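You operate a simulated robot arm through the tools that you are given. There is no shell and no other tool.

Carry out the task below with a simulated robot arm. There is one attempt and no reset: what you move stays moved.

JOB
Take the metal disc from the top of the blue stand and put it on top of the small green bobbin. Take the green eye and leave it on top of the small black bobbin. Take the lime bin from the shelf of the side bench and put it on the top of the low stand. Take the small green clip and leave it on the shelf of the side bench. The order is free.

It is judged by the outcome, as a careful person would: the job done as asked, and still so three seconds after it is handed in. It fails if anything else is knocked over, pushed out of place, dropped, spilled or broken.

ROBOT AND FRAMES
A 6-joint arm with a fingered hand on a trunk, on a base that moves. Base frame: it is fixed to the floor where the robot stands at the start and does not move with it; the origin is under the middle of the robot, x ahead of it, y to its left, z up. Readings come in m, rad, newtons and seconds.
With the tool pointing down near the work surface it reaches from about 0.18 to 0.6 m from the robot's upright axis, wherever it stands. Its first joint turns from -2.897 to 2.897 rad. Places, roughly: green eye (3x3x2 cm) [3.4, -1.7, 0.6]; lime bin (10x10x5 cm) [9.2, -3.5, 0.3]; metal disc (3x3x2 cm) [0.5, 0.2, 0.8]; shelf of the side bench [9.4, -3.7, 0.3]; small black bobbin (6x6x10 cm) [3.6, -1.4, 0.6]; small green bobbin (6x6x10 cm) [0.7, 0.1, 0.9]; small green clip (3x2x4 cm) [9.3, -3.5, 0.8]; top of the low stand [9.2, -2.5, 0.7]. Payload 4 kg.
The TCP is the grasp point between the finger pads, 0.026 m short of the fingertips. In the tool frame z runs along the fingers and y along their closing line. The gripper opens to 0.148 m; its body begins 0.073 m behind the TCP. The gripper is a hand of 3 fingers: y runs from the thumb to the fingers, the wrist lies at [0, 0, -0.239] in the tool frame.
Orientation is that of the tool frame in the base frame, as a unit quaternion [x, y, z, w]. With the fingers straight down and closing along the base's y, the tool's x points along the base's -x, its y along +y and its z along -z.

CONTROLS
- The arm moves only by the tool send_rows. Its argument "commands" is a list of rows, each an object of numbers (a shift or turn left out is 0): "dx", "dy", "dz": the shift along the tool's x, y, z in m; "ax", "ay", "az": the turn, a rotation vector about the tool's x, y, z in rad. In form: [{"dx": .., "dy": .., "dz": .., "ax": .., "ay": .., "az": ..}, ...]. A call has 1 to 20 rows; each row is the pose to reach, as a shift and turn from the pose commanded when the call began, along the tool's axes at that moment. Rows are played at 5 a second. More than 0.05 m and 0.15 rad between two rows, and nothing of the call is played. Where a pose cannot be reached the arm comes as near as it can. A force on the tool above 40 N (or 10 N above the force at the start of the call, whichever is more), or a blocked arm, ends the call early, and 0.2 s more pass. In this call time passes only in rows, and 0.2 s behind the last. It gives the time, the measured TCP pose, the force on the tool (base axes), the opening and the grip force at its end, in the units of the frame above (readings bear some noise), with the torque about the TCP (base axes, N m) and any sound that the robot's microphone picked up.
- Cameras (640 x 400 px; columns grow to the right, rows downward): "scene" is now at [0.0212, 0.1343, 1.5217]; the picture's right is [-0.31, -0.95, 0.00], its down [-0.64, 0.21, -0.74] and it looks along [0.70, -0.23, -0.67] (base axes); focal length 261 px, centre (320, 200). "wrist" rides on the gripper at [0.068, -0.039, -0.09] in the tool frame; the picture's right is [0.50, 0.87, 0.00], its down [-0.66, 0.38, -0.65] and it looks along [-0.57, 0.33, 0.76] (tool axes); focal length 222 px, centre (320, 200).
- grab_frame(camera): a new picture of that camera. It takes no simulated time.
- lift_body(by): slides the trunk up (or, below 0, down) by that many m; the arm and the scene camera ride with it, the base frame stays. It gives what a move gives, with no picture.
- steer(legs): drives the robot by 1 to 6 legs, each [ahead, left, turn to the left] in m, m and rad, along the robot's own axes; the way and the turn of a leg run together, so that a leg with both is an arc; at most 1.5 m and 3.142 rad a leg. The arm and the cameras ride along, it lands a little off, and it stops where it bumps. It gives what a move gives.
- move_fingers(finger1, finger2, thumb_bend): sets how far each is bent, from 0 (flat) to 1 (curled in); at 0.3 the hand is open as for a grip, at 0.7 the pads meet at the TCP. One left out holds its place. A second passes; each finger stops where it meets its share of the squeeze, and holds until it gets a number again. It is the only way to open and close the hand. It gives what a move gives, with no picture; readings hold the bend of each and the force on the fingers (four entries, about 0 where the hand has none), thumb and palm.
- pan_tilt(pan, tilt): turns the head with the scene camera to pan (to the left, within 2.705 rad either way) and tilt (down, from -0.506 to 1.204), counted from straight ahead of the robot. It gives what a move gives.
- pixel_to_xyz(camera, pixels): for up to 12 pixels [column, row] of the newest picture of that camera ("zoom" is the newest enlarged one), the place [x, y, z] in the base frame of the surface seen there, good to about 0.003 m. It takes no simulated time.
- zoom(camera, box): a new picture of the part [left, top, right, bottom] of that camera's present view, enlarged. It takes no simulated time.
- sign_off(): hands the job in; it is judged then, once.

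Leave the gripper open and the arm clear of the work at the hand-in unless told otherwise.

The tools are called by a JSON object that holds its "method" and its "body". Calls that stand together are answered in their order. send_rows: Moves the arm, as the interface text tells. Its arguments: {"type":"object","properties":{"commands":{"type":"array"}},"required":["commands"]} The other tools are called the same way: lift_body (by) moves the trunk up or down; move_fingers (finger1, finger2, thumb_bend) moves the fingers one by one; steer (legs) drives the base; pan_tilt (pan, tilt) turns the head that bears the scene camera; grab_frame (camera) takes a picture; pixel_to_xyz (camera, pixels) gives the place of the surface under pixels of a picture; zoom (camera, box) takes an enlarged picture of a part of a camera's view; sign_off () hands the job in.

At the start:

```text
time_s: 0.0
eef_pos: [0.4897, -0.0394, 1.0951]
orientation: [0.0, 1.0, 0.0, -0.001]
ft_force: [0.4, 0.3, 0.7]
wrist_torque: [0.01, 0.01, -0.02]
gripper_width: 0.148
grasp_force: 0.1
shape: jaw
bend: [0.3, 0.3, 0.3]
finger forces: [0.1, 0.1, 0.0, 0.0, 0.0, 0.1]
trunk travel left (down, up): [-0.475, 0.115]
robot x, y, heading: [-0.0019, -0.001, -0.003]
head pan, tilt (commanded): [-0.312, 0.738]
```

scene: 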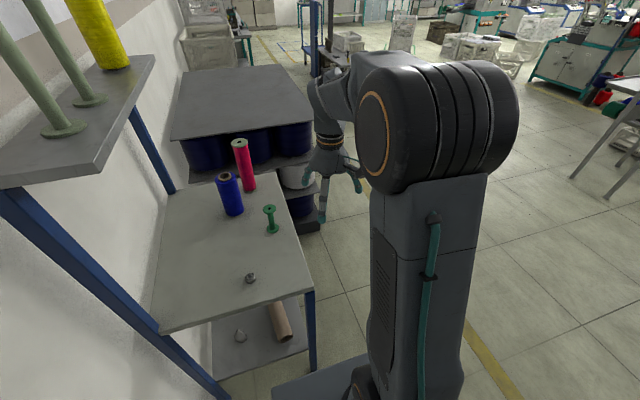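
wrist: 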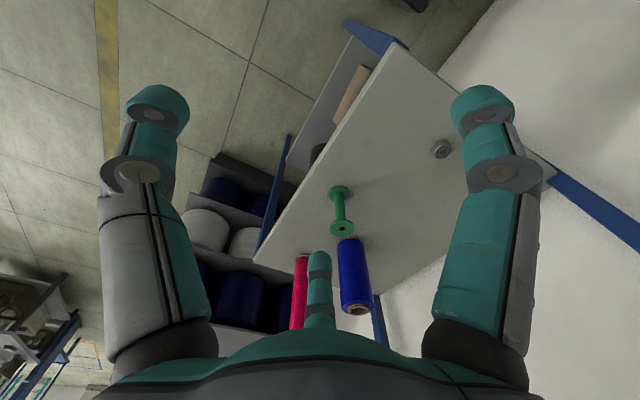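

I see the blue stand's top with a metal disc near scene pixel (250,278), the green bobbin near (271,218), a blue bobbin (229,195) and a red one (243,165). I'll take fresh pictures and measure these places.

{"method": "zoom", "body": {"camera": "scene", "box": [150, 120, 330, 340]}}

{"method": "grab_frame", "body": {"camera": "scene"}}

{"method": "grab_frame", "body": {"camera": "wrist"}}

```text
1.82 times, centred on (240, 230) of scene
```

zoom: 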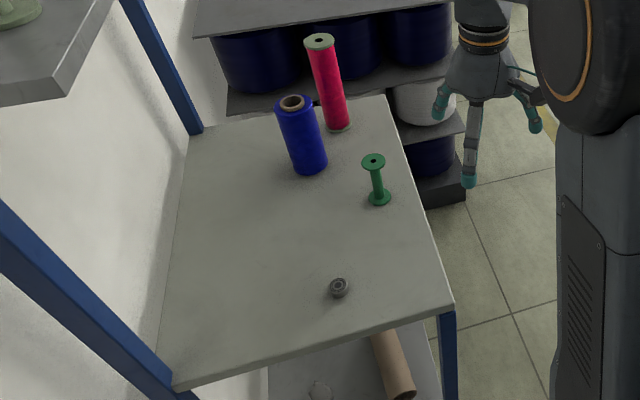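

```text
taken
```

scene: 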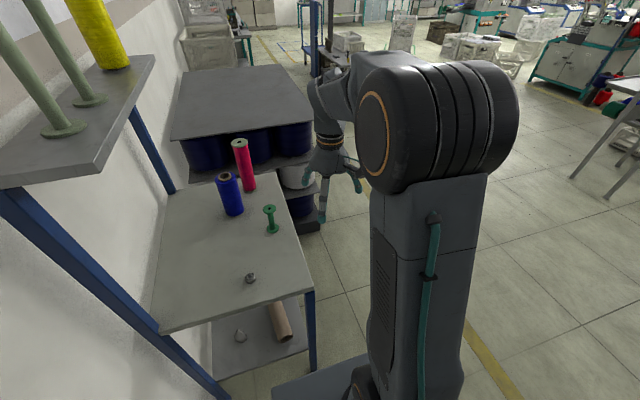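

```text
taken
```

wrist: 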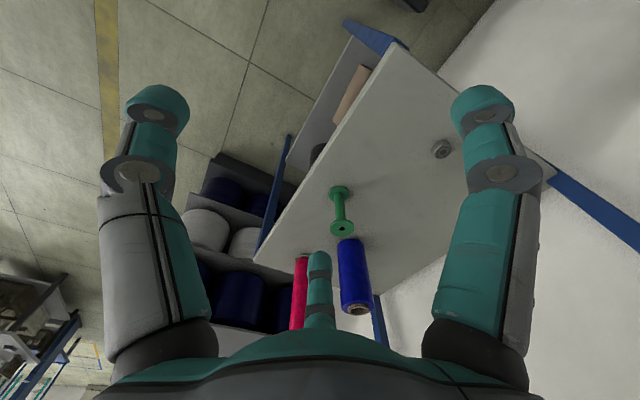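

In the zoom I see the disc at (339,287), the green bobbin's top flange at (373,161) and base at (379,198), the blue spool at (292,103) and the red one at (319,40). I'll measure these.

{"method": "pixel_to_xyz", "body": {"camera": "zoom", "pixels": [[338, 284], [342, 293], [373, 158], [366, 163], [382, 163], [380, 203], [400, 240], [292, 100], [319, 40], [455, 303], [172, 388], [200, 130]]}}

{"method": "pixel_to_xyz", "body": {"camera": "wrist", "pixels": [[440, 148], [341, 228], [339, 192], [400, 150], [350, 310], [301, 262], [375, 70], [400, 230]]}}

{"method": "zoom", "body": {"camera": "wrist", "box": [270, 100, 470, 320]}}

```text
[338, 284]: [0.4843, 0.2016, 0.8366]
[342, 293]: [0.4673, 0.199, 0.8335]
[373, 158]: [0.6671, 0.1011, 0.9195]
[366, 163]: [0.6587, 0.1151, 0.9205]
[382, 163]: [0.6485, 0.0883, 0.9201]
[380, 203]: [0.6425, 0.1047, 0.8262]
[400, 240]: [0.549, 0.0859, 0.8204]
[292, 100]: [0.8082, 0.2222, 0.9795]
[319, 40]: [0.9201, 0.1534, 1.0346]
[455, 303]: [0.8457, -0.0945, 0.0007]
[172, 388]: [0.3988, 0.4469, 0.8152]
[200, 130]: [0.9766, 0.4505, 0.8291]
```

```text
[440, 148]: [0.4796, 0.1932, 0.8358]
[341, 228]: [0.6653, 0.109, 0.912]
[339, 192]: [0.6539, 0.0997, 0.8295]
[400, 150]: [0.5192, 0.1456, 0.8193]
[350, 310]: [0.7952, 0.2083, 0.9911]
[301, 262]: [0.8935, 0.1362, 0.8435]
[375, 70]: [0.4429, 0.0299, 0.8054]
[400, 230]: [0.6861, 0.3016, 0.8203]
```

```text
1.82 times, centred on (370, 210) of wrist
```

zoom: 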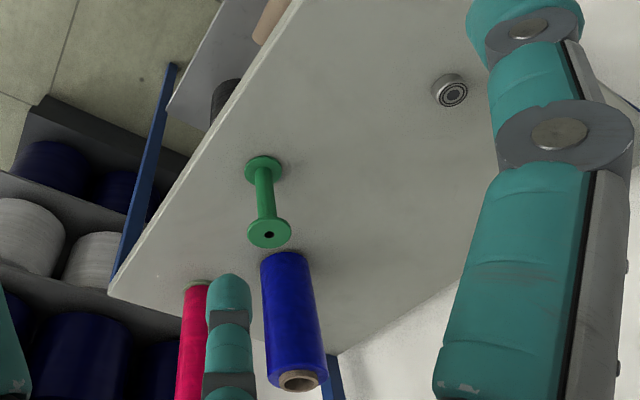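

The disc is at about (0.477, 0.198) with its top at z 0.837 on a top of z 0.820; the green bobbin's top is near (0.658, 0.103, 0.920). I'll tilt the head down to see the robot's base and the stand's near edge before moving.

{"method": "pan_tilt", "body": {"pan": 0.3, "tilt": 1.1}}

{"method": "grab_frame", "body": {"camera": "scene"}}

```text
time_s: 1.0
eef_pos: [0.4892, -0.0391, 1.0957]
orientation: [0.0, 1.0, 0.0, 0.0]
ft_force: [0.6, -0.7, -0.1]
wrist_torque: [0.02, 0.0, 0.0]
gripper_width: 0.1482
grasp_force: 0.0
shape: jaw
bend: [0.3, 0.3, 0.3]
finger forces: [0.1, 0.1, 0.0, 0.1, 0.0, 0.0]
trunk travel left (down, up): [-0.475, 0.115]
robot x, y, heading: [0.0017, -0.0037, 0.003]
head pan, tilt (commanded): [0.3, 1.1]
```

```text
taken
```

scene: 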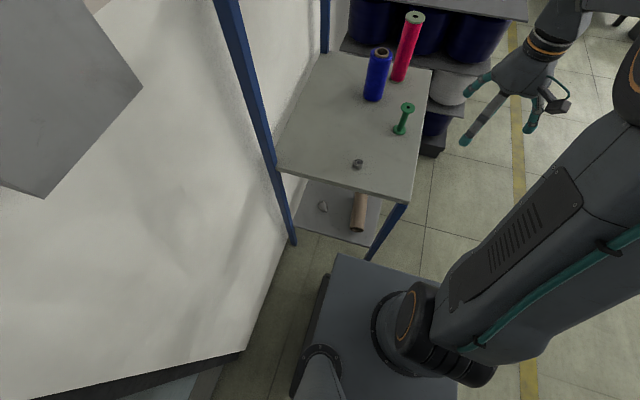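

I see the base's corner around pixel (338,255) and the stand's leg at (403,203). I'll measure the base's edge, the stand's edges and legs.

{"method": "pixel_to_xyz", "body": {"camera": "scene", "pixels": [[340, 257], [310, 350], [430, 275], [400, 205], [371, 256], [410, 200], [430, 72], [282, 168], [292, 243], [360, 205], [357, 160], [325, 280]]}}

```text
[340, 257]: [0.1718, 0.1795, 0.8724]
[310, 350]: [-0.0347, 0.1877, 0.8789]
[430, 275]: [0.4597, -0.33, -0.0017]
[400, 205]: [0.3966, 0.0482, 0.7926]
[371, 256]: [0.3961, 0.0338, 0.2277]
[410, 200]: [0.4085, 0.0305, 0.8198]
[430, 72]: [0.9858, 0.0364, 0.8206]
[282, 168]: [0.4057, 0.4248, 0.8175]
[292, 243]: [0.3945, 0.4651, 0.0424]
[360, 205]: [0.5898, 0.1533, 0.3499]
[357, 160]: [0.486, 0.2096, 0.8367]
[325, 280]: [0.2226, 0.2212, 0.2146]
```

Stand top spans x 0.40–0.98, y 0.03–0.46 at z 0.82. The bobbin at 0.67 m is out of reach from here, so I plan to stand around (0.4, −0.3), beside the stand. First I look around for the rack ahead and the raised board on the left.

{"method": "pan_tilt", "body": {"pan": -0.2, "tilt": 0.6}}

{"method": "grab_frame", "body": {"camera": "scene"}}

{"method": "pixel_to_xyz", "body": {"camera": "scene", "pixels": [[300, 160], [310, 170], [300, 120], [120, 100], [150, 100], [40, 180], [320, 250], [290, 300]]}}

```text
time_s: 1.9
eef_pos: [0.49, -0.0387, 1.0947]
orientation: [0.0, 1.0, 0.0, -0.001]
ft_force: [-0.8, 0.3, -0.1]
wrist_torque: [0.03, 0.02, -0.02]
gripper_width: 0.1482
grasp_force: 0.0
shape: jaw
bend: [0.3, 0.3, 0.3]
finger forces: [0.1, 0.1, 0.0, 0.0, 0.0, 0.0]
trunk travel left (down, up): [-0.475, 0.115]
robot x, y, heading: [0.0009, -0.0045, 0.005]
head pan, tilt (commanded): [-0.201, 0.6]
```

```text
taken
```

scene: 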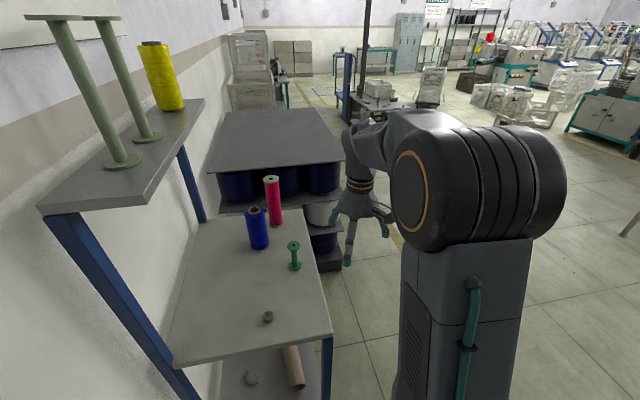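

```text
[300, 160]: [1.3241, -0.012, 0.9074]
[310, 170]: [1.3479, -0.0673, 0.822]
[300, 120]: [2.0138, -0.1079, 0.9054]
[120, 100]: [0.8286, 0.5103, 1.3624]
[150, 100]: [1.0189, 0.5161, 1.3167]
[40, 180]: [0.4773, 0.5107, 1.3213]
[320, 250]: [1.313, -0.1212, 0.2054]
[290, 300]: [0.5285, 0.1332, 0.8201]
```

The rack ahead starts at x≈1.3, top z≈0.91, so it is clear. The upper board at z≈1.32 needs its front edge measured before I swing the arm under it.

{"method": "pixel_to_xyz", "body": {"camera": "scene", "pixels": [[112, 210], [130, 185], [160, 148], [195, 105], [45, 205], [107, 205], [50, 190], [255, 215], [270, 180], [294, 247], [268, 315], [338, 205]]}}

```text
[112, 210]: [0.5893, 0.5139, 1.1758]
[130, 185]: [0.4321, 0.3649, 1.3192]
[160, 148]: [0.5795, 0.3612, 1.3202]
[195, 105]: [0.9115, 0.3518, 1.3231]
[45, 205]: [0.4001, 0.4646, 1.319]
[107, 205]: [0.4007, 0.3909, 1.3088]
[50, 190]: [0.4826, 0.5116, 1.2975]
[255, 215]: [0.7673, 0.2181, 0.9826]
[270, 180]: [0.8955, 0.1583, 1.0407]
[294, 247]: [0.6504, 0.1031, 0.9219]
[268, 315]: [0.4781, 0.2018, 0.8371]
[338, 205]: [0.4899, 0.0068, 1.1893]
```

The upper board sits at y ≥ 0.35, z 1.32, away from my work. Everything on the stand is under z 1.045 while the fingertips are at 1.07. I drive right 0.42 m, ahead 0.55 m, then turn left to face the stand.

{"method": "steer", "body": {"legs": [[0, -0.42, 0], [0.53, 0, 0], [0, 0, 1.5]]}}

{"method": "pan_tilt", "body": {"pan": 0.0, "tilt": 0.9}}

{"method": "grab_frame", "body": {"camera": "scene"}}

{"method": "grab_frame", "body": {"camera": "wrist"}}

```text
time_s: 10.9
eef_pos: [0.6087, 0.0632, 1.0942]
orientation: [-0.679, 0.734, 0.001, 0.001]
ft_force: [-0.7, -0.1, 0.1]
wrist_torque: [0.0, -0.02, 0.0]
gripper_width: 0.1478
grasp_force: 0.0
shape: jaw
bend: [0.3, 0.3, 0.3]
finger forces: [0.1, 0.0, 0.1, 0.0, 0.1, 0.0]
trunk travel left (down, up): [-0.475, 0.115]
robot x, y, heading: [0.5327, -0.4232, 1.488]
head pan, tilt (commanded): [-0.201, 0.6]
```

```text
time_s: 11.7
eef_pos: [0.6094, 0.0644, 1.0943]
orientation: [-0.679, 0.734, 0.0, 0.0]
ft_force: [-0.4, 0.6, -1.0]
wrist_torque: [0.01, 0.02, 0.01]
gripper_width: 0.1479
grasp_force: 0.0
shape: jaw
bend: [0.3, 0.3, 0.3]
finger forces: [0.0, 0.0, 0.0, 0.0, 0.0, 0.1]
trunk travel left (down, up): [-0.475, 0.115]
robot x, y, heading: [0.5326, -0.4187, 1.493]
head pan, tilt (commanded): [0.0, 0.901]
```

```text
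taken
```

scene: 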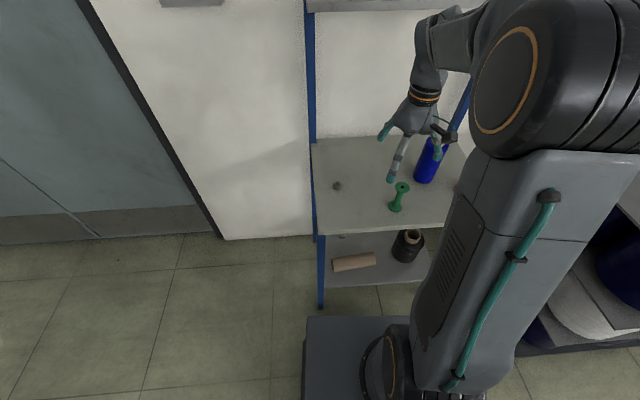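

```text
taken
```

wrist: 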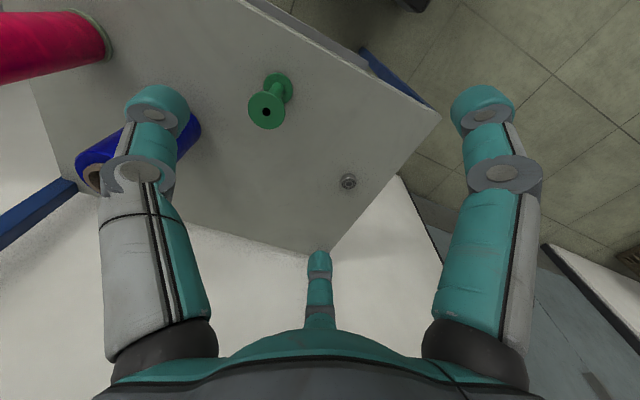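

Now the robot stands at (0.53, −0.42) facing the stand. The base's front edge is at pixels (308,318)–(400,317). I measure its clearance to the stand before moving closer.

{"method": "pixel_to_xyz", "body": {"camera": "scene", "pixels": [[309, 322], [340, 320], [390, 320], [306, 380], [320, 232], [321, 300], [440, 232], [337, 186], [401, 186], [425, 145], [400, 265], [350, 262]]}}

```text
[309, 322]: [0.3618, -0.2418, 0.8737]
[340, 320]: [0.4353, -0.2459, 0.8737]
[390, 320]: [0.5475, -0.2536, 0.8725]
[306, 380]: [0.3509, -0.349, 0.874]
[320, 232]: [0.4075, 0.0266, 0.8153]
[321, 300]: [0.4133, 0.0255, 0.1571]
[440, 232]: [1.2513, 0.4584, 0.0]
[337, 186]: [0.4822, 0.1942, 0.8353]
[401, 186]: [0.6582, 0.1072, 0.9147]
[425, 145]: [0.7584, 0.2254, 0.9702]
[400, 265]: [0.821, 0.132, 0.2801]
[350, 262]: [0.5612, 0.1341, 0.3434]
```

The trunk plate ends 0.17 m ahead of the axis and the stand begins 0.44 m ahead, so 0.12 m ahead is safe. I drive that.

{"method": "steer", "body": {"legs": [[0.12, 0, 0]]}}

{"method": "grab_frame", "body": {"camera": "scene"}}

{"method": "zoom", "body": {"camera": "wrist", "box": [160, 0, 480, 200]}}

```text
time_s: 12.9
eef_pos: [0.618, 0.1833, 1.0945]
orientation: [-0.679, 0.734, 0.0, 0.0]
ft_force: [0.4, 0.3, 0.6]
wrist_torque: [-0.01, -0.01, 0.0]
gripper_width: 0.148
grasp_force: 0.0
shape: jaw
bend: [0.3, 0.3, 0.3]
finger forces: [0.1, 0.0, 0.1, 0.0, 0.1, 0.1]
trunk travel left (down, up): [-0.475, 0.115]
robot x, y, heading: [0.545, -0.3058, 1.493]
head pan, tilt (commanded): [0.0, 0.901]
```

```text
taken
```

scene: 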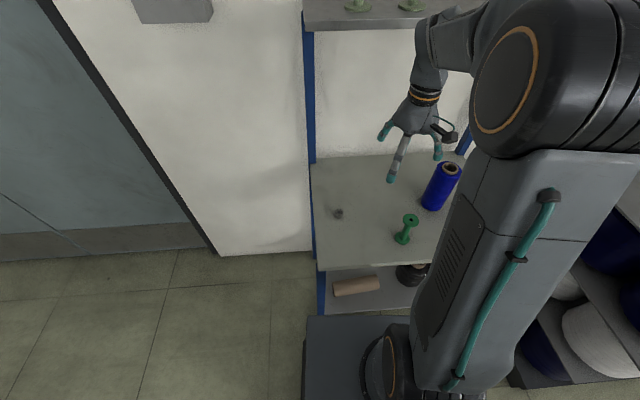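

```text
2.00 times, centred on (320, 100) of wrist
```

zoom: 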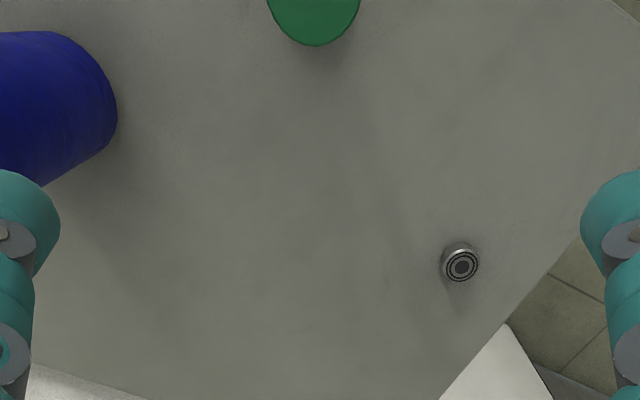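

The disc shows at (461,262) in the wrist zoom. I measure its top centre, its rims and the table beside it.

{"method": "pixel_to_xyz", "body": {"camera": "zoom", "pixels": [[462, 265], [446, 265], [477, 265], [462, 279], [462, 250], [460, 310], [400, 265], [316, 20]]}}

{"method": "zoom", "body": {"camera": "scene", "box": [310, 170, 430, 245]}}

```text
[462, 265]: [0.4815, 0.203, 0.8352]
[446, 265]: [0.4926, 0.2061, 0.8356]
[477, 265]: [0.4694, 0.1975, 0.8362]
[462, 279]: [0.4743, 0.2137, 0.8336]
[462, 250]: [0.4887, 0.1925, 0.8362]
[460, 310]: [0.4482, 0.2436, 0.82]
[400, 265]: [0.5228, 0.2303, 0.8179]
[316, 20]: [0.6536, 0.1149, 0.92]
```

```text
5.33 times, centred on (370, 208) of scene
```

zoom: 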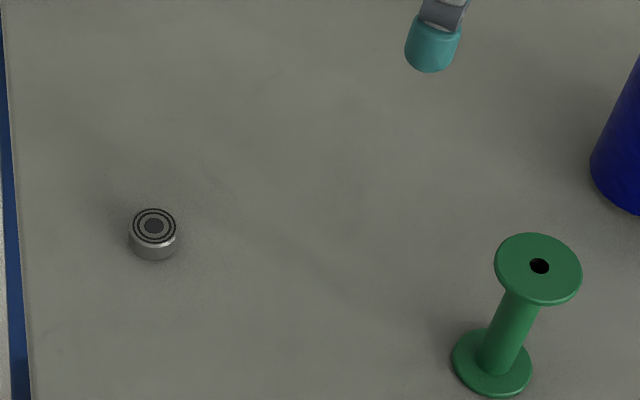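

In the scene zoom the disc's top is at (153,225) and the bobbin's top at (538,268). I measure both from this view as a cross-check.

{"method": "pixel_to_xyz", "body": {"camera": "zoom", "pixels": [[153, 224], [134, 224], [174, 224], [153, 211], [153, 240], [498, 265], [578, 268], [538, 238], [540, 298], [515, 265], [562, 268], [432, 62]]}}

```text
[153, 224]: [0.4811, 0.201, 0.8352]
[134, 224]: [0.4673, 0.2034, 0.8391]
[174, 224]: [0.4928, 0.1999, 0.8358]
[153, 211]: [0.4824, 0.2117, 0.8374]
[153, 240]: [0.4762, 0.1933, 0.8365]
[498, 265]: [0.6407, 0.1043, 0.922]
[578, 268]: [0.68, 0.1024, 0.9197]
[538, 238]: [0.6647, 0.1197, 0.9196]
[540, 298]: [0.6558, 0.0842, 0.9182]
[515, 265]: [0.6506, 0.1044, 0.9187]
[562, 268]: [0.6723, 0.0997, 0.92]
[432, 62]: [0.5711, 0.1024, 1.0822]
```

The disc's centre is (0.480, 0.202), 2.6 cm wide, z 0.820–0.836; the bobbin's top centre is (0.660, 0.1025), flange 4 cm wide, at z 0.920. I'll close the hand part-way in free air to learn how the fingertips lie before gripping.

{"method": "move_fingers", "body": {"finger1": 0.6, "finger2": 0.6, "thumb_bend": 0.6}}

{"method": "grab_frame", "body": {"camera": "wrist"}}

{"method": "zoom", "body": {"camera": "scene", "box": [340, 60, 500, 200]}}

```text
time_s: 13.9
eef_pos: [0.6188, 0.1833, 1.0934]
orientation: [-0.679, 0.734, 0.0, 0.0]
ft_force: [-0.2, -0.7, 0.1]
wrist_torque: [-0.01, 0.06, 0.01]
gripper_width: 0.0301
grasp_force: 0.1
shape: fingers
bend: [0.6, 0.6, 0.6]
finger forces: [0.1, 0.0, 0.0, 0.1, 0.0, 0.1]
trunk travel left (down, up): [-0.475, 0.115]
robot x, y, heading: [0.5449, -0.3001, 1.497]
head pan, tilt (commanded): [0.0, 0.901]
```

```text
taken
```

wrist: 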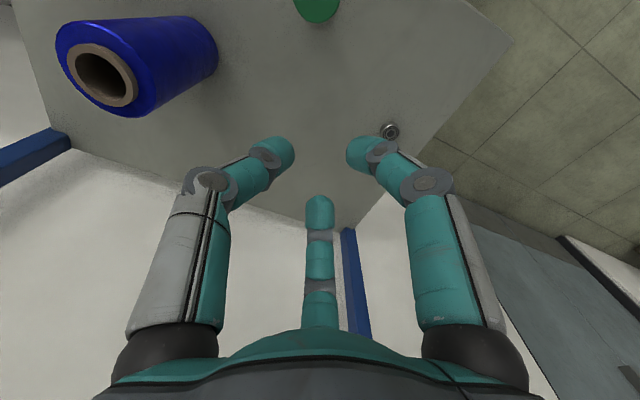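

```text
2.86 times, centred on (420, 130) of scene
```

zoom: 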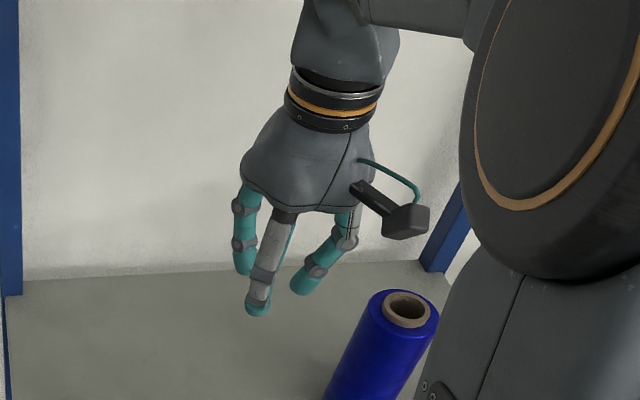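

At bend 0.6 the opening is 0.030 m, about the disc's width. I measure the fingertips' places in the scene zoom at (257,310), (299,289) and (243,270).

{"method": "pixel_to_xyz", "body": {"camera": "zoom", "pixels": [[257, 312], [257, 300], [298, 291], [305, 280], [241, 271], [245, 262], [258, 285], [400, 310], [410, 215]]}}

{"method": "pixel_to_xyz", "body": {"camera": "wrist", "pixels": [[285, 152], [354, 152], [320, 202], [320, 225], [265, 178], [375, 178], [390, 131]]}}

```text
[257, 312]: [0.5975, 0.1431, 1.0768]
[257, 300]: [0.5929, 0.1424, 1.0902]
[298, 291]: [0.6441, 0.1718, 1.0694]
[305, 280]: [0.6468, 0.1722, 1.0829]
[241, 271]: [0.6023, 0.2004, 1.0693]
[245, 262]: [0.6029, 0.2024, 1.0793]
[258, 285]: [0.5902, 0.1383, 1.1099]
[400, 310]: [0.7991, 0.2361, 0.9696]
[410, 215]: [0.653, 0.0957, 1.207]
```

```text
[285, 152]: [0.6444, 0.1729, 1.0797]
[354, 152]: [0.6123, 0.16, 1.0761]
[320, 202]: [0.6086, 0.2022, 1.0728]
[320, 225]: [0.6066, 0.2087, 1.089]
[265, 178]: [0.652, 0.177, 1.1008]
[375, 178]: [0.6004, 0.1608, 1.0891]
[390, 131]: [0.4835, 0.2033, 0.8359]
```

The tips end 0.026 m below the TCP at this bend, as told. I open to 0.48 (about 0.077 m) and move sideways to above the disc: tool dy +0.139, dx −0.008, then down 0.12 m to look again.

{"method": "move_fingers", "body": {"finger1": 0.48, "finger2": 0.48, "thumb_bend": 0.48}}

{"method": "send_rows", "body": {"commands": [{"dx": -0.002, "dy": 0.03}, {"dx": -0.004, "dy": 0.065}, {"dx": -0.006, "dy": 0.1}, {"dx": -0.008, "dy": 0.13}, {"dx": -0.008, "dy": 0.139}, {"dx": -0.008, "dy": 0.139, "dz": 0.03}, {"dx": -0.008, "dy": 0.139, "dz": 0.06}, {"dx": -0.008, "dy": 0.139, "dz": 0.09}, {"dx": -0.008, "dy": 0.139, "dz": 0.12}, {"dx": -0.008, "dy": 0.139, "dz": 0.14}]}}

{"method": "grab_frame", "body": {"camera": "wrist"}}

{"method": "grab_frame", "body": {"camera": "scene"}}

```text
time_s: 14.9
eef_pos: [0.6175, 0.1848, 1.0935]
orientation: [-0.678, 0.735, 0.001, 0.0]
ft_force: [0.2, 0.4, 0.7]
wrist_torque: [-0.01, -0.02, -0.02]
gripper_width: 0.068
grasp_force: 0.1
shape: fingers
bend: [0.48, 0.48, 0.48]
finger forces: [0.1, 0.0, 0.0, 0.1, 0.1, 0.0]
trunk travel left (down, up): [-0.475, 0.115]
robot x, y, heading: [0.5415, -0.2954, 1.496]
head pan, tilt (commanded): [0.0, 0.901]
```

```text
time_s: 17.1
eef_pos: [0.4805, 0.2032, 0.9534]
orientation: [-0.679, 0.734, 0.0, 0.001]
ft_force: [-0.4, 0.0, -0.6]
wrist_torque: [0.01, 0.02, 0.04]
gripper_width: 0.0685
grasp_force: 0.0
shape: fingers
bend: [0.48, 0.48, 0.48]
finger forces: [0.0, 0.1, 0.1, 0.0, 0.0, 0.0]
trunk travel left (down, up): [-0.475, 0.115]
robot x, y, heading: [0.5434, -0.303, 1.491]
head pan, tilt (commanded): [0.0, 0.901]
```

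```text
taken
```

wrist: 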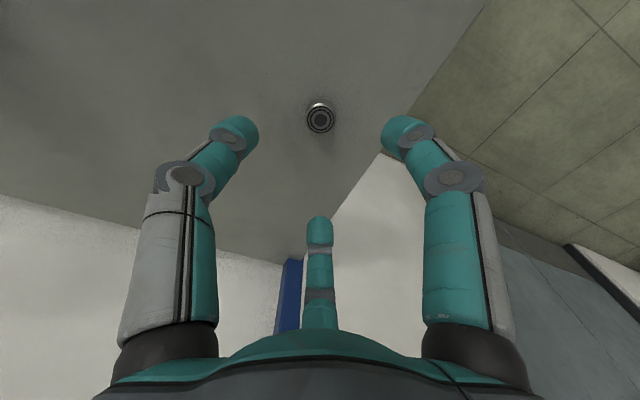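

```text
taken
```

scene: 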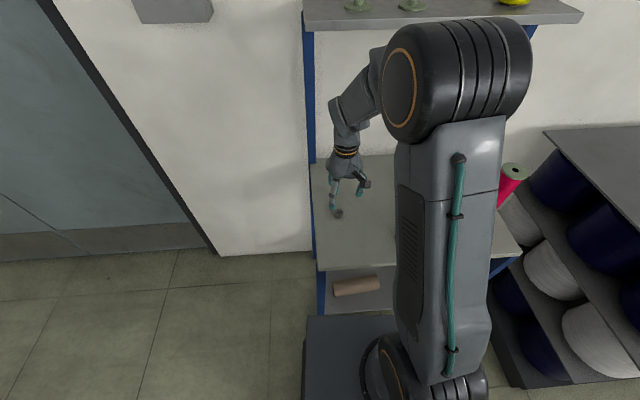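

The TCP is at (0.4805, 0.2032, 0.953), and the disc sits centred between the fingers at wrist pixel (320,119). I check the disc's place again and the elbow's distance from the upper board.

{"method": "pixel_to_xyz", "body": {"camera": "scene", "pixels": [[400, 80], [455, 30], [350, 100], [455, 100]]}}

{"method": "pixel_to_xyz", "body": {"camera": "wrist", "pixels": [[320, 119], [309, 119], [331, 119], [320, 129], [320, 110], [350, 160]]}}

```text
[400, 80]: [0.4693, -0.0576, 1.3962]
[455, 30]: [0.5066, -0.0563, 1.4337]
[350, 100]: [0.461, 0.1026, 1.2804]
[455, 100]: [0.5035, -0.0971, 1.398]
```

```text
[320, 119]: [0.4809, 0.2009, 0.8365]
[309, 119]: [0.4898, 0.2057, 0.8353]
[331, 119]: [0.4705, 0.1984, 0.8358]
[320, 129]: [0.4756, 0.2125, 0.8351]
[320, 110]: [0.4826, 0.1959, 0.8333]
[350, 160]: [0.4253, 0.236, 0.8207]
```

The disc's centre reads (0.480, 0.202) and the elbow is 0.4 m from the board. I go straight down 0.104 m to TCP z≈0.849 (tips just above the top), slowly at the end.

{"method": "send_rows", "body": {"commands": [{"dz": 0.025}, {"dz": 0.05}, {"dz": 0.07}, {"dz": 0.085}, {"dz": 0.095}, {"dz": 0.1}, {"dz": 0.104}]}}

{"method": "grab_frame", "body": {"camera": "wrist"}}

{"method": "zoom", "body": {"camera": "scene", "box": [300, 140, 400, 230]}}

```text
time_s: 18.7
eef_pos: [0.48, 0.2027, 0.8543]
orientation: [-0.679, 0.734, 0.003, 0.001]
ft_force: [0.7, 0.3, 34.3]
wrist_torque: [-0.62, -0.02, 0.01]
gripper_width: 0.0688
grasp_force: 17.1
shape: fingers
bend: [0.47, 0.48, 0.48]
finger forces: [17.8, 4.8, 0.1, 0.1, 11.6, 0.1]
trunk travel left (down, up): [-0.475, 0.115]
robot x, y, heading: [0.5392, -0.2998, 1.496]
head pan, tilt (commanded): [0.0, 0.901]
```

```text
taken
```

wrist: 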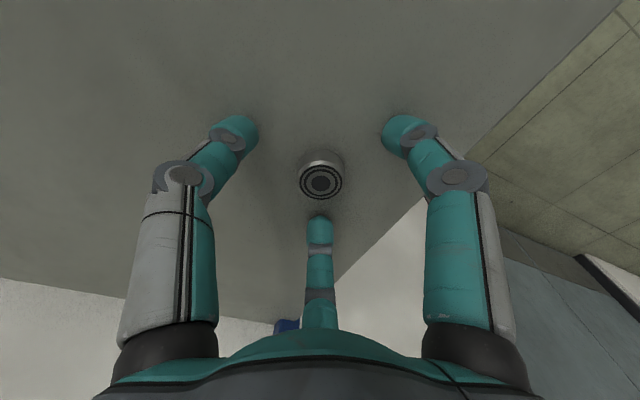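

```text
4.44 times, centred on (350, 185) of scene
```

zoom: 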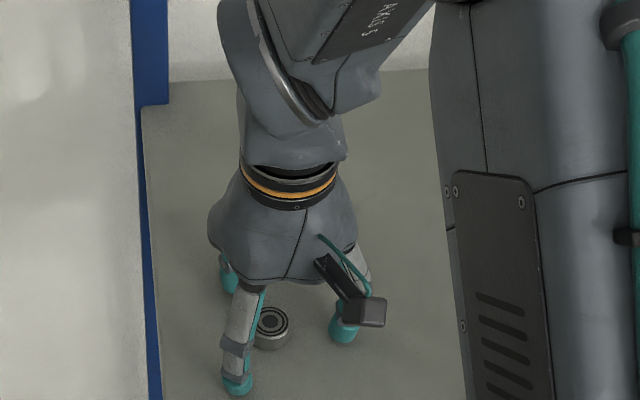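

The tips touch the top already (34 N) at TCP z 0.854 — with the wider opening they reach lower. I back off 0.012 m, then close to 0.56 around the disc before going down again.

{"method": "send_rows", "body": {"commands": [{"dz": -0.006}, {"dz": -0.014}]}}

{"method": "move_fingers", "body": {"finger1": 0.56, "finger2": 0.56, "thumb_bend": 0.56}}

{"method": "grab_frame", "body": {"camera": "wrist"}}

```text
time_s: 19.3
eef_pos: [0.48, 0.2025, 0.8652]
orientation: [-0.68, 0.734, -0.001, -0.001]
ft_force: [-0.1, 0.1, 0.8]
wrist_torque: [-0.03, 0.0, 0.02]
gripper_width: 0.0685
grasp_force: 0.2
shape: fingers
bend: [0.48, 0.48, 0.48]
finger forces: [0.0, 0.0, 0.0, 0.0, 0.0, 0.1]
trunk travel left (down, up): [-0.475, 0.115]
robot x, y, heading: [0.5419, -0.2996, 1.494]
head pan, tilt (commanded): [0.0, 0.901]
```

```text
time_s: 20.3
eef_pos: [0.4803, 0.2019, 0.8639]
orientation: [-0.679, 0.734, 0.0, 0.0]
ft_force: [-0.3, -0.3, 0.4]
wrist_torque: [0.01, -0.02, 0.05]
gripper_width: 0.0432
grasp_force: 0.1
shape: fingers
bend: [0.56, 0.56, 0.56]
finger forces: [0.0, 0.0, 0.0, 0.0, 0.1, 0.0]
trunk travel left (down, up): [-0.475, 0.115]
robot x, y, heading: [0.5402, -0.3009, 1.492]
head pan, tilt (commanded): [0.0, 0.901]
```

```text
taken
```

wrist: 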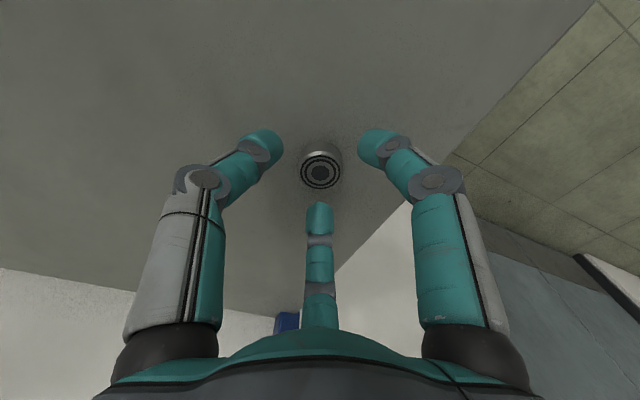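

The disc is centred between the tips. I lower 0.012 m, then close a little more to 0.595 just short of contact.

{"method": "send_rows", "body": {"commands": [{"dz": 0.005}, {"dz": 0.009}, {"dz": 0.012}]}}

{"method": "move_fingers", "body": {"finger1": 0.595, "finger2": 0.595, "thumb_bend": 0.595}}

{"method": "grab_frame", "body": {"camera": "wrist"}}

{"method": "zoom", "body": {"camera": "scene", "box": [320, 190, 380, 230]}}

```text
time_s: 21.1
eef_pos: [0.4806, 0.2031, 0.8523]
orientation: [-0.679, 0.735, 0.0, 0.001]
ft_force: [0.0, -0.5, 11.0]
wrist_torque: [-0.07, 0.15, -0.02]
gripper_width: 0.0429
grasp_force: 5.3
shape: fingers
bend: [0.56, 0.56, 0.56]
finger forces: [6.0, 3.8, 0.0, 0.0, 1.2, 0.0]
trunk travel left (down, up): [-0.475, 0.115]
robot x, y, heading: [0.5395, -0.3008, 1.49]
head pan, tilt (commanded): [0.0, 0.901]
```

```text
time_s: 22.1
eef_pos: [0.4798, 0.2016, 0.8534]
orientation: [-0.679, 0.734, 0.001, 0.0]
ft_force: [-2.9, -3.0, 14.9]
wrist_torque: [-0.51, 0.36, 0.01]
gripper_width: 0.038
grasp_force: 7.4
shape: fingers
bend: [0.56, 0.59, 0.59]
finger forces: [15.3, 0.0, 0.0, 0.1, 0.0, 0.0]
trunk travel left (down, up): [-0.475, 0.115]
robot x, y, heading: [0.5412, -0.3007, 1.492]
head pan, tilt (commanded): [0.0, 0.901]
```

```text
taken
```

wrist: 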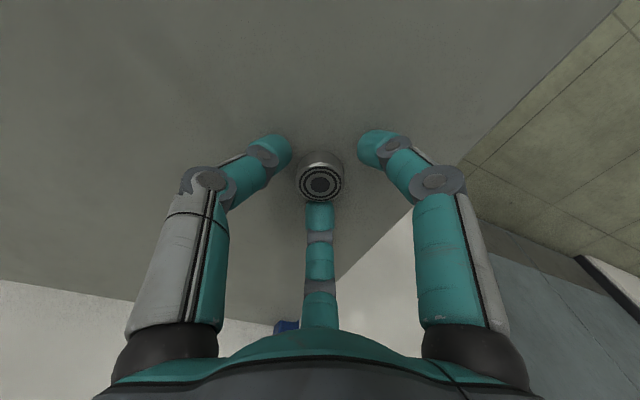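

```text
10.00 times, centred on (350, 210) of scene
```

zoom: 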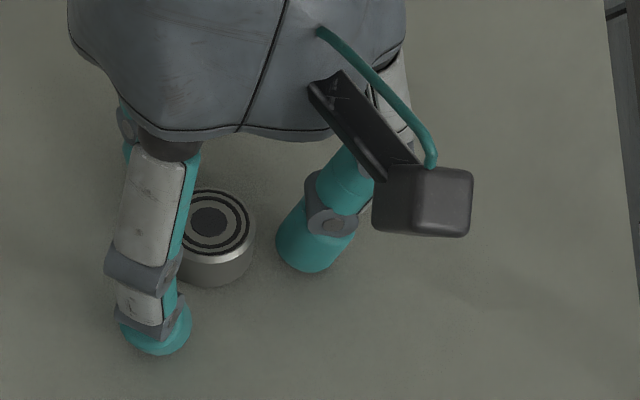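

Finger 1 was held by the table (15 N) and stopped at 0.56. I lift 3 mm to free it and set all to 0.595 again.

{"method": "send_rows", "body": {"commands": [{"dz": -0.003}]}}

{"method": "move_fingers", "body": {"finger1": 0.595, "finger2": 0.595, "thumb_bend": 0.595}}

{"method": "grab_frame", "body": {"camera": "wrist"}}

```text
time_s: 22.5
eef_pos: [0.4809, 0.2024, 0.8558]
orientation: [-0.679, 0.734, 0.0, 0.0]
ft_force: [0.1, -0.8, 0.5]
wrist_torque: [0.04, 0.0, 0.05]
gripper_width: 0.0333
grasp_force: 0.1
shape: fingers
bend: [0.59, 0.59, 0.59]
finger forces: [0.1, 0.1, 0.0, 0.0, 0.0, 0.0]
trunk travel left (down, up): [-0.475, 0.115]
robot x, y, heading: [0.5419, -0.3035, 1.492]
head pan, tilt (commanded): [0.0, 0.901]
```

```text
time_s: 23.5
eef_pos: [0.4799, 0.2015, 0.8559]
orientation: [-0.679, 0.734, 0.0, 0.0]
ft_force: [-0.4, -0.6, -0.3]
wrist_torque: [0.01, -0.01, -0.03]
gripper_width: 0.0335
grasp_force: 0.2
shape: fingers
bend: [0.59, 0.59, 0.59]
finger forces: [0.0, 0.0, 0.0, 0.1, 0.1, 0.0]
trunk travel left (down, up): [-0.475, 0.115]
robot x, y, heading: [0.5421, -0.3, 1.497]
head pan, tilt (commanded): [0.0, 0.901]
```

```text
taken
```

wrist: 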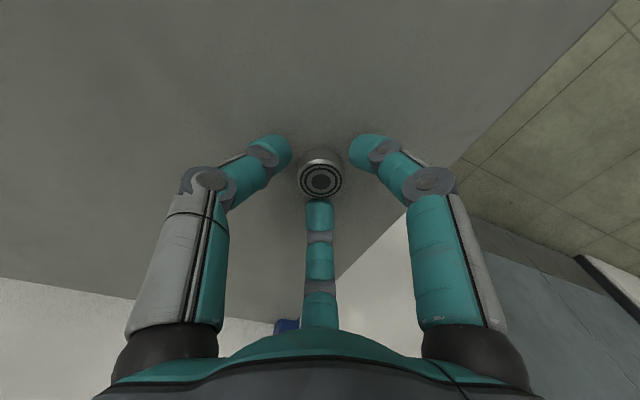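

All three fingers are at 0.59 with a gap of 0.0335 around the 0.026 disc. I lower 5 mm, watching the force, then close for the grip.

{"method": "send_rows", "body": {"commands": [{"dz": 0.003}, {"dz": 0.005}]}}

{"method": "move_fingers", "body": {"finger1": 0.66, "finger2": 0.66, "thumb_bend": 0.66}}

{"method": "grab_frame", "body": {"camera": "wrist"}}

{"method": "zoom", "body": {"camera": "scene", "box": [320, 190, 380, 230]}}

```text
time_s: 24.1
eef_pos: [0.4791, 0.2018, 0.8512]
orientation: [-0.679, 0.734, 0.002, 0.001]
ft_force: [-0.4, -0.4, 27.0]
wrist_torque: [-0.12, -0.04, 0.03]
gripper_width: 0.0332
grasp_force: 13.5
shape: fingers
bend: [0.58, 0.59, 0.59]
finger forces: [11.3, 6.4, 0.0, 0.0, 9.6, 0.0]
trunk travel left (down, up): [-0.475, 0.115]
robot x, y, heading: [0.5402, -0.302, 1.494]
head pan, tilt (commanded): [0.0, 0.901]
```

```text
time_s: 25.1
eef_pos: [0.4807, 0.2009, 0.8522]
orientation: [-0.679, 0.734, 0.0, 0.001]
ft_force: [-6.4, -7.5, 28.1]
wrist_torque: [-0.88, 0.61, -0.01]
gripper_width: 0.0237
grasp_force: 16.2
shape: fingers
bend: [0.58, 0.63, 0.65]
finger forces: [28.7, 2.5, 0.1, 0.1, 2.1, 0.0]
trunk travel left (down, up): [-0.475, 0.115]
robot x, y, heading: [0.5423, -0.3026, 1.495]
head pan, tilt (commanded): [0.0, 0.901]
```

```text
taken
```

wrist: 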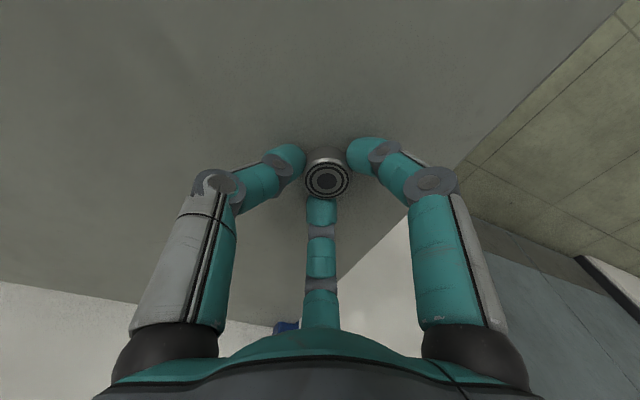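

```text
10.00 times, centred on (350, 210) of scene
```

zoom: 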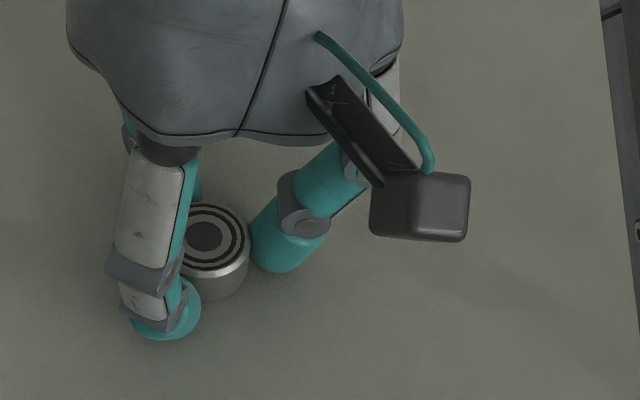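

Finger 1 again presses on the top (29 N), while the other two touch the disc. I lift 3 mm so it can close, and give the grip again.

{"method": "send_rows", "body": {"commands": [{"dz": -0.003}]}}

{"method": "move_fingers", "body": {"finger1": 0.68, "finger2": 0.68, "thumb_bend": 0.68}}

{"method": "grab_frame", "body": {"camera": "wrist"}}

{"method": "zoom", "body": {"camera": "scene", "box": [320, 190, 380, 230]}}

```text
time_s: 25.5
eef_pos: [0.4812, 0.203, 0.8513]
orientation: [-0.68, 0.733, 0.0, 0.0]
ft_force: [0.2, -0.5, 0.1]
wrist_torque: [-0.02, 0.05, -0.01]
gripper_width: 0.022
grasp_force: 5.6
shape: fingers
bend: [0.61, 0.63, 0.64]
finger forces: [5.2, 2.9, 0.1, 0.1, 3.5, 0.0]
trunk travel left (down, up): [-0.475, 0.115]
robot x, y, heading: [0.5425, -0.3002, 1.491]
head pan, tilt (commanded): [0.0, 0.901]
```

```text
time_s: 26.5
eef_pos: [0.4808, 0.2015, 0.8522]
orientation: [-0.679, 0.734, 0.0, 0.0]
ft_force: [-0.6, 0.9, -0.4]
wrist_torque: [-0.02, 0.01, 0.0]
gripper_width: 0.0211
grasp_force: 7.6
shape: fingers
bend: [0.61, 0.63, 0.65]
finger forces: [5.8, 4.3, 0.0, 0.0, 5.2, 0.1]
trunk travel left (down, up): [-0.475, 0.115]
robot x, y, heading: [0.5387, -0.3016, 1.494]
head pan, tilt (commanded): [0.0, 0.901]
```

```text
taken
```

wrist: 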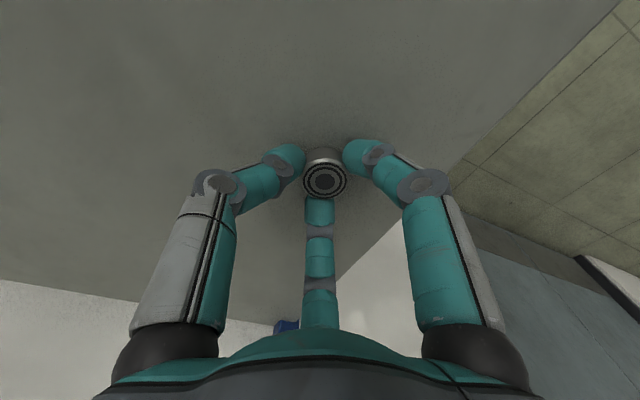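

```text
10.00 times, centred on (350, 210) of scene
```

zoom: 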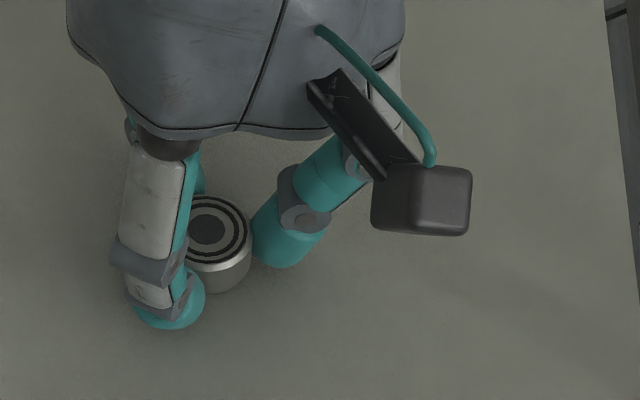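

All three fingers now press on the disc (5.8, 4.3, 5.2 N). I close slightly further for a firmer hold and lift 2 cm to test.

{"method": "move_fingers", "body": {"finger1": 0.75, "finger2": 0.75, "thumb_bend": 0.75}}

{"method": "send_rows", "body": {"commands": [{"dz": -0.005}, {"dz": -0.012}, {"dz": -0.02}]}}

{"method": "grab_frame", "body": {"camera": "wrist"}}

{"method": "zoom", "body": {"camera": "scene", "box": [320, 180, 380, 230]}}

```text
time_s: 27.5
eef_pos: [0.4802, 0.2023, 0.8531]
orientation: [-0.679, 0.734, 0.0, 0.0]
ft_force: [0.7, -0.9, 0.7]
wrist_torque: [0.02, -0.02, 0.0]
gripper_width: 0.0205
grasp_force: 14.8
shape: fingers
bend: [0.6, 0.63, 0.68]
finger forces: [9.4, 8.4, 0.0, 0.1, 11.8, 0.0]
trunk travel left (down, up): [-0.475, 0.115]
robot x, y, heading: [0.5377, -0.2983, 1.495]
head pan, tilt (commanded): [0.0, 0.901]
```

```text
time_s: 28.3
eef_pos: [0.48, 0.2027, 0.8743]
orientation: [-0.679, 0.734, 0.0, 0.0]
ft_force: [0.5, 0.2, -0.1]
wrist_torque: [-0.02, 0.01, -0.02]
gripper_width: 0.0205
grasp_force: 15.3
shape: fingers
bend: [0.6, 0.63, 0.68]
finger forces: [9.4, 8.4, 0.0, 0.1, 11.7, 0.1]
trunk travel left (down, up): [-0.475, 0.115]
robot x, y, heading: [0.5443, -0.3018, 1.496]
head pan, tilt (commanded): [0.0, 0.901]
```

```text
taken
```

wrist: 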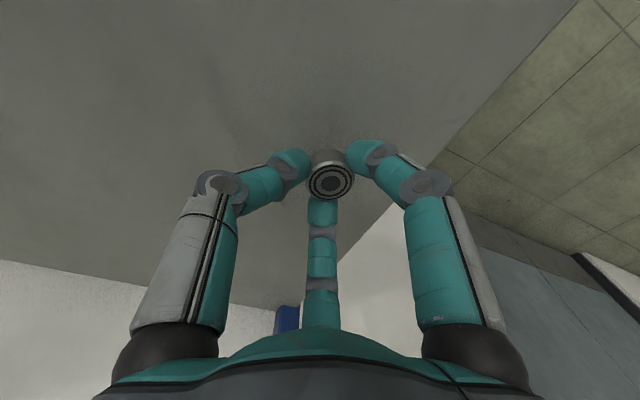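

```text
8.00 times, centred on (350, 205) of scene
```

zoom: 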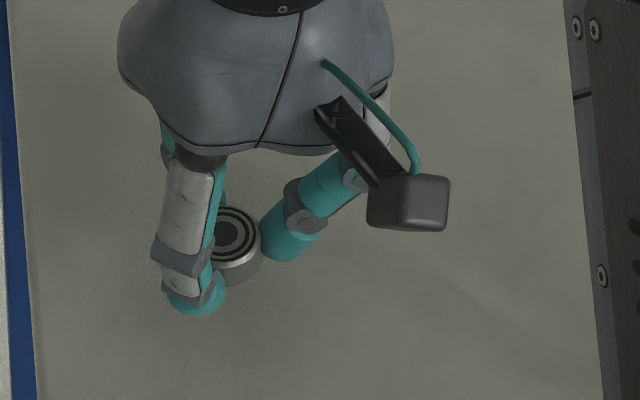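

The disc rose with the hand and the grip holds (9.4/8.4/11.7 N). I measure where the disc sits relative to the TCP now, at wrist pixel (330,182) and scene zoom (229,233).

{"method": "pixel_to_xyz", "body": {"camera": "wrist", "pixels": [[330, 182], [312, 182], [348, 182], [330, 196], [330, 168]]}}

{"method": "pixel_to_xyz", "body": {"camera": "zoom", "pixels": [[229, 233], [240, 250], [240, 215], [252, 238], [238, 278]]}}

```text
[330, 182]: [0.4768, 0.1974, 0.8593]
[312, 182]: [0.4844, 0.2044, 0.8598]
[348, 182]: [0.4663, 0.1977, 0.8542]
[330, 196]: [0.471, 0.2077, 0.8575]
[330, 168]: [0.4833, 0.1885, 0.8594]
```

```text
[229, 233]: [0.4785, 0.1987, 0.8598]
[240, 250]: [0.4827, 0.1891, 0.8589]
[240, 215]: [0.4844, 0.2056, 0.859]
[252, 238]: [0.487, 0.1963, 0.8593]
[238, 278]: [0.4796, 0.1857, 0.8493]
```

The disc's top centre is at (0.4765, 0.198, 0.859): it sits (−0.003, −0.0045) from the TCP with its underside 0.031 below it. I lift 0.15 m and carry it over the bobbin: tool dx +0.081, dy −0.190.

{"method": "send_rows", "body": {"commands": [{"dz": -0.025}, {"dz": -0.05}, {"dz": -0.075}, {"dz": -0.1}, {"dz": -0.125}, {"dz": -0.15}, {"dx": 0.01, "dy": -0.023, "dz": -0.15}, {"dx": 0.02, "dy": -0.047, "dz": -0.15}, {"dx": 0.03, "dy": -0.071, "dz": -0.15}, {"dx": 0.04, "dy": -0.095, "dz": -0.15}, {"dx": 0.05, "dy": -0.119, "dz": -0.15}, {"dx": 0.06, "dy": -0.143, "dz": -0.15}, {"dx": 0.07, "dy": -0.166, "dz": -0.15}, {"dx": 0.077, "dy": -0.182, "dz": -0.15}, {"dx": 0.081, "dy": -0.19, "dz": -0.15}]}}

{"method": "grab_frame", "body": {"camera": "wrist"}}

{"method": "grab_frame", "body": {"camera": "scene"}}

```text
time_s: 31.5
eef_pos: [0.6641, 0.1071, 1.0233]
orientation: [-0.679, 0.734, 0.001, -0.001]
ft_force: [0.9, 0.8, -0.7]
wrist_torque: [-0.02, 0.0, -0.02]
gripper_width: 0.0204
grasp_force: 15.0
shape: fingers
bend: [0.6, 0.63, 0.68]
finger forces: [9.4, 8.3, 0.0, 0.0, 11.6, 0.0]
trunk travel left (down, up): [-0.475, 0.115]
robot x, y, heading: [0.5415, -0.2987, 1.491]
head pan, tilt (commanded): [0.0, 0.901]
```

```text
taken
```

wrist: 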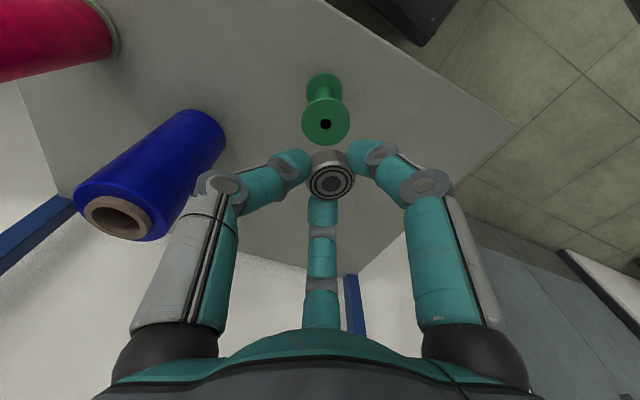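

```text
taken
```

scene: 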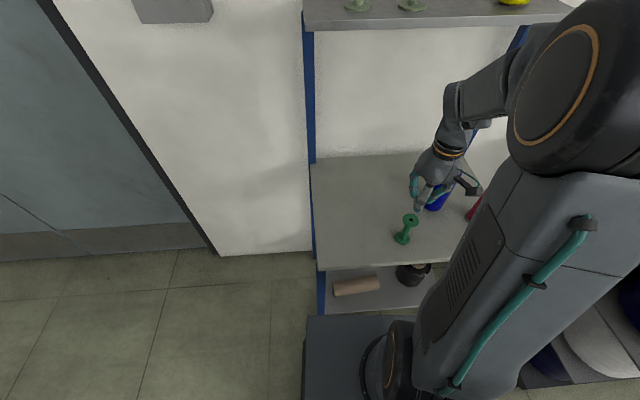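

The disc hangs above the bobbin. I measure both again from the wrist view: bobbin flange around its hole at (326,124), disc at (331,182).

{"method": "pixel_to_xyz", "body": {"camera": "wrist", "pixels": [[305, 122], [347, 122], [326, 104], [326, 142], [331, 182], [313, 182], [349, 182], [331, 197], [331, 168]]}}

{"method": "zoom", "body": {"camera": "scene", "box": [380, 160, 460, 250]}}

```text
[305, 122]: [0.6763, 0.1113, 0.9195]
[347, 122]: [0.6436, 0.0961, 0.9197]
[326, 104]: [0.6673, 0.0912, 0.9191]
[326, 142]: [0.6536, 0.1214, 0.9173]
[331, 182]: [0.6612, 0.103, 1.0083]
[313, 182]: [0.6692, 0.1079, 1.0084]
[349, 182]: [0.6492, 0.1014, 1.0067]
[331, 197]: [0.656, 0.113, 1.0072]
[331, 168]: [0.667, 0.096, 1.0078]
```

```text
4.44 times, centred on (420, 205) of scene
```

zoom: 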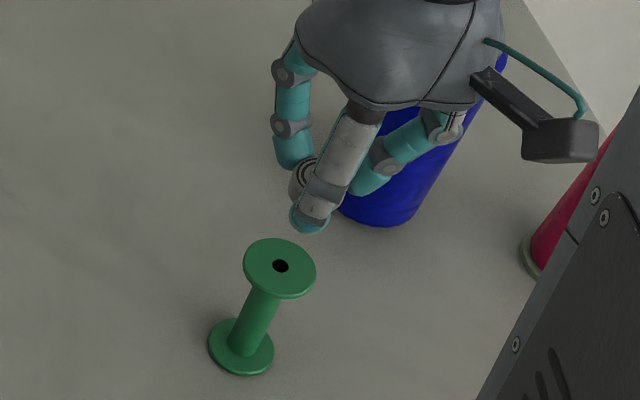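

Disc centre (0.660, 0.104) lies over the bobbin's centre (0.660, 0.103). The underside is at about 0.992, so it needs about 0.072 m. I go down 0.067 m first and look.

{"method": "send_rows", "body": {"commands": [{"dz": 0.02}, {"dz": 0.04}, {"dz": 0.053}, {"dz": 0.062}, {"dz": 0.067}]}}

{"method": "zoom", "body": {"camera": "scene", "box": [380, 170, 450, 250]}}

{"method": "grab_frame", "body": {"camera": "wrist"}}

```text
time_s: 32.7
eef_pos: [0.6628, 0.106, 0.9566]
orientation: [-0.679, 0.735, 0.0, 0.0]
ft_force: [0.1, -0.1, -0.4]
wrist_torque: [0.01, -0.03, -0.01]
gripper_width: 0.0203
grasp_force: 14.6
shape: fingers
bend: [0.6, 0.63, 0.68]
finger forces: [9.6, 8.3, 0.1, 0.0, 11.5, 0.0]
trunk travel left (down, up): [-0.475, 0.115]
robot x, y, heading: [0.542, -0.3007, 1.496]
head pan, tilt (commanded): [0.0, 0.901]
```

```text
5.00 times, centred on (415, 210) of scene
```

zoom: 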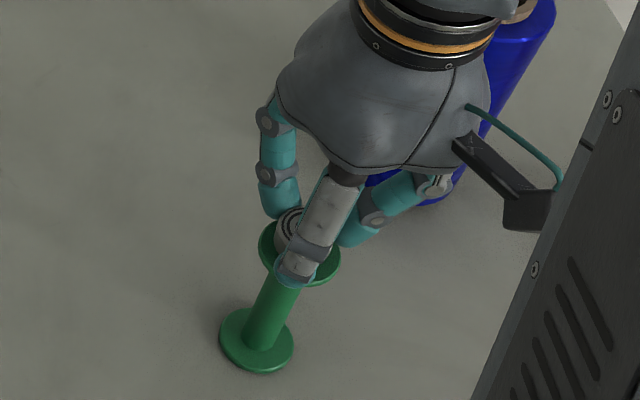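

```text
taken
```

wrist: 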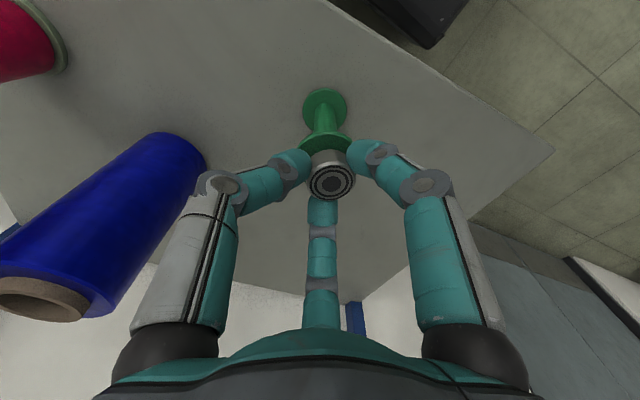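

The disc is 4–5 mm above the flange and centred. I lower by 4 mm and read the force.

{"method": "send_rows", "body": {"commands": [{"dz": 0.002}, {"dz": 0.004}]}}

```text
time_s: 33.3
eef_pos: [0.6639, 0.106, 0.9519]
orientation: [-0.679, 0.735, 0.0, 0.001]
ft_force: [0.1, 0.1, 4.2]
wrist_torque: [-0.04, 0.03, 0.0]
gripper_width: 0.0204
grasp_force: 15.3
shape: fingers
bend: [0.6, 0.63, 0.68]
finger forces: [10.9, 8.4, 0.0, 0.1, 11.8, 0.0]
trunk travel left (down, up): [-0.475, 0.115]
robot x, y, heading: [0.5419, -0.2971, 1.494]
head pan, tilt (commanded): [0.0, 0.901]
```

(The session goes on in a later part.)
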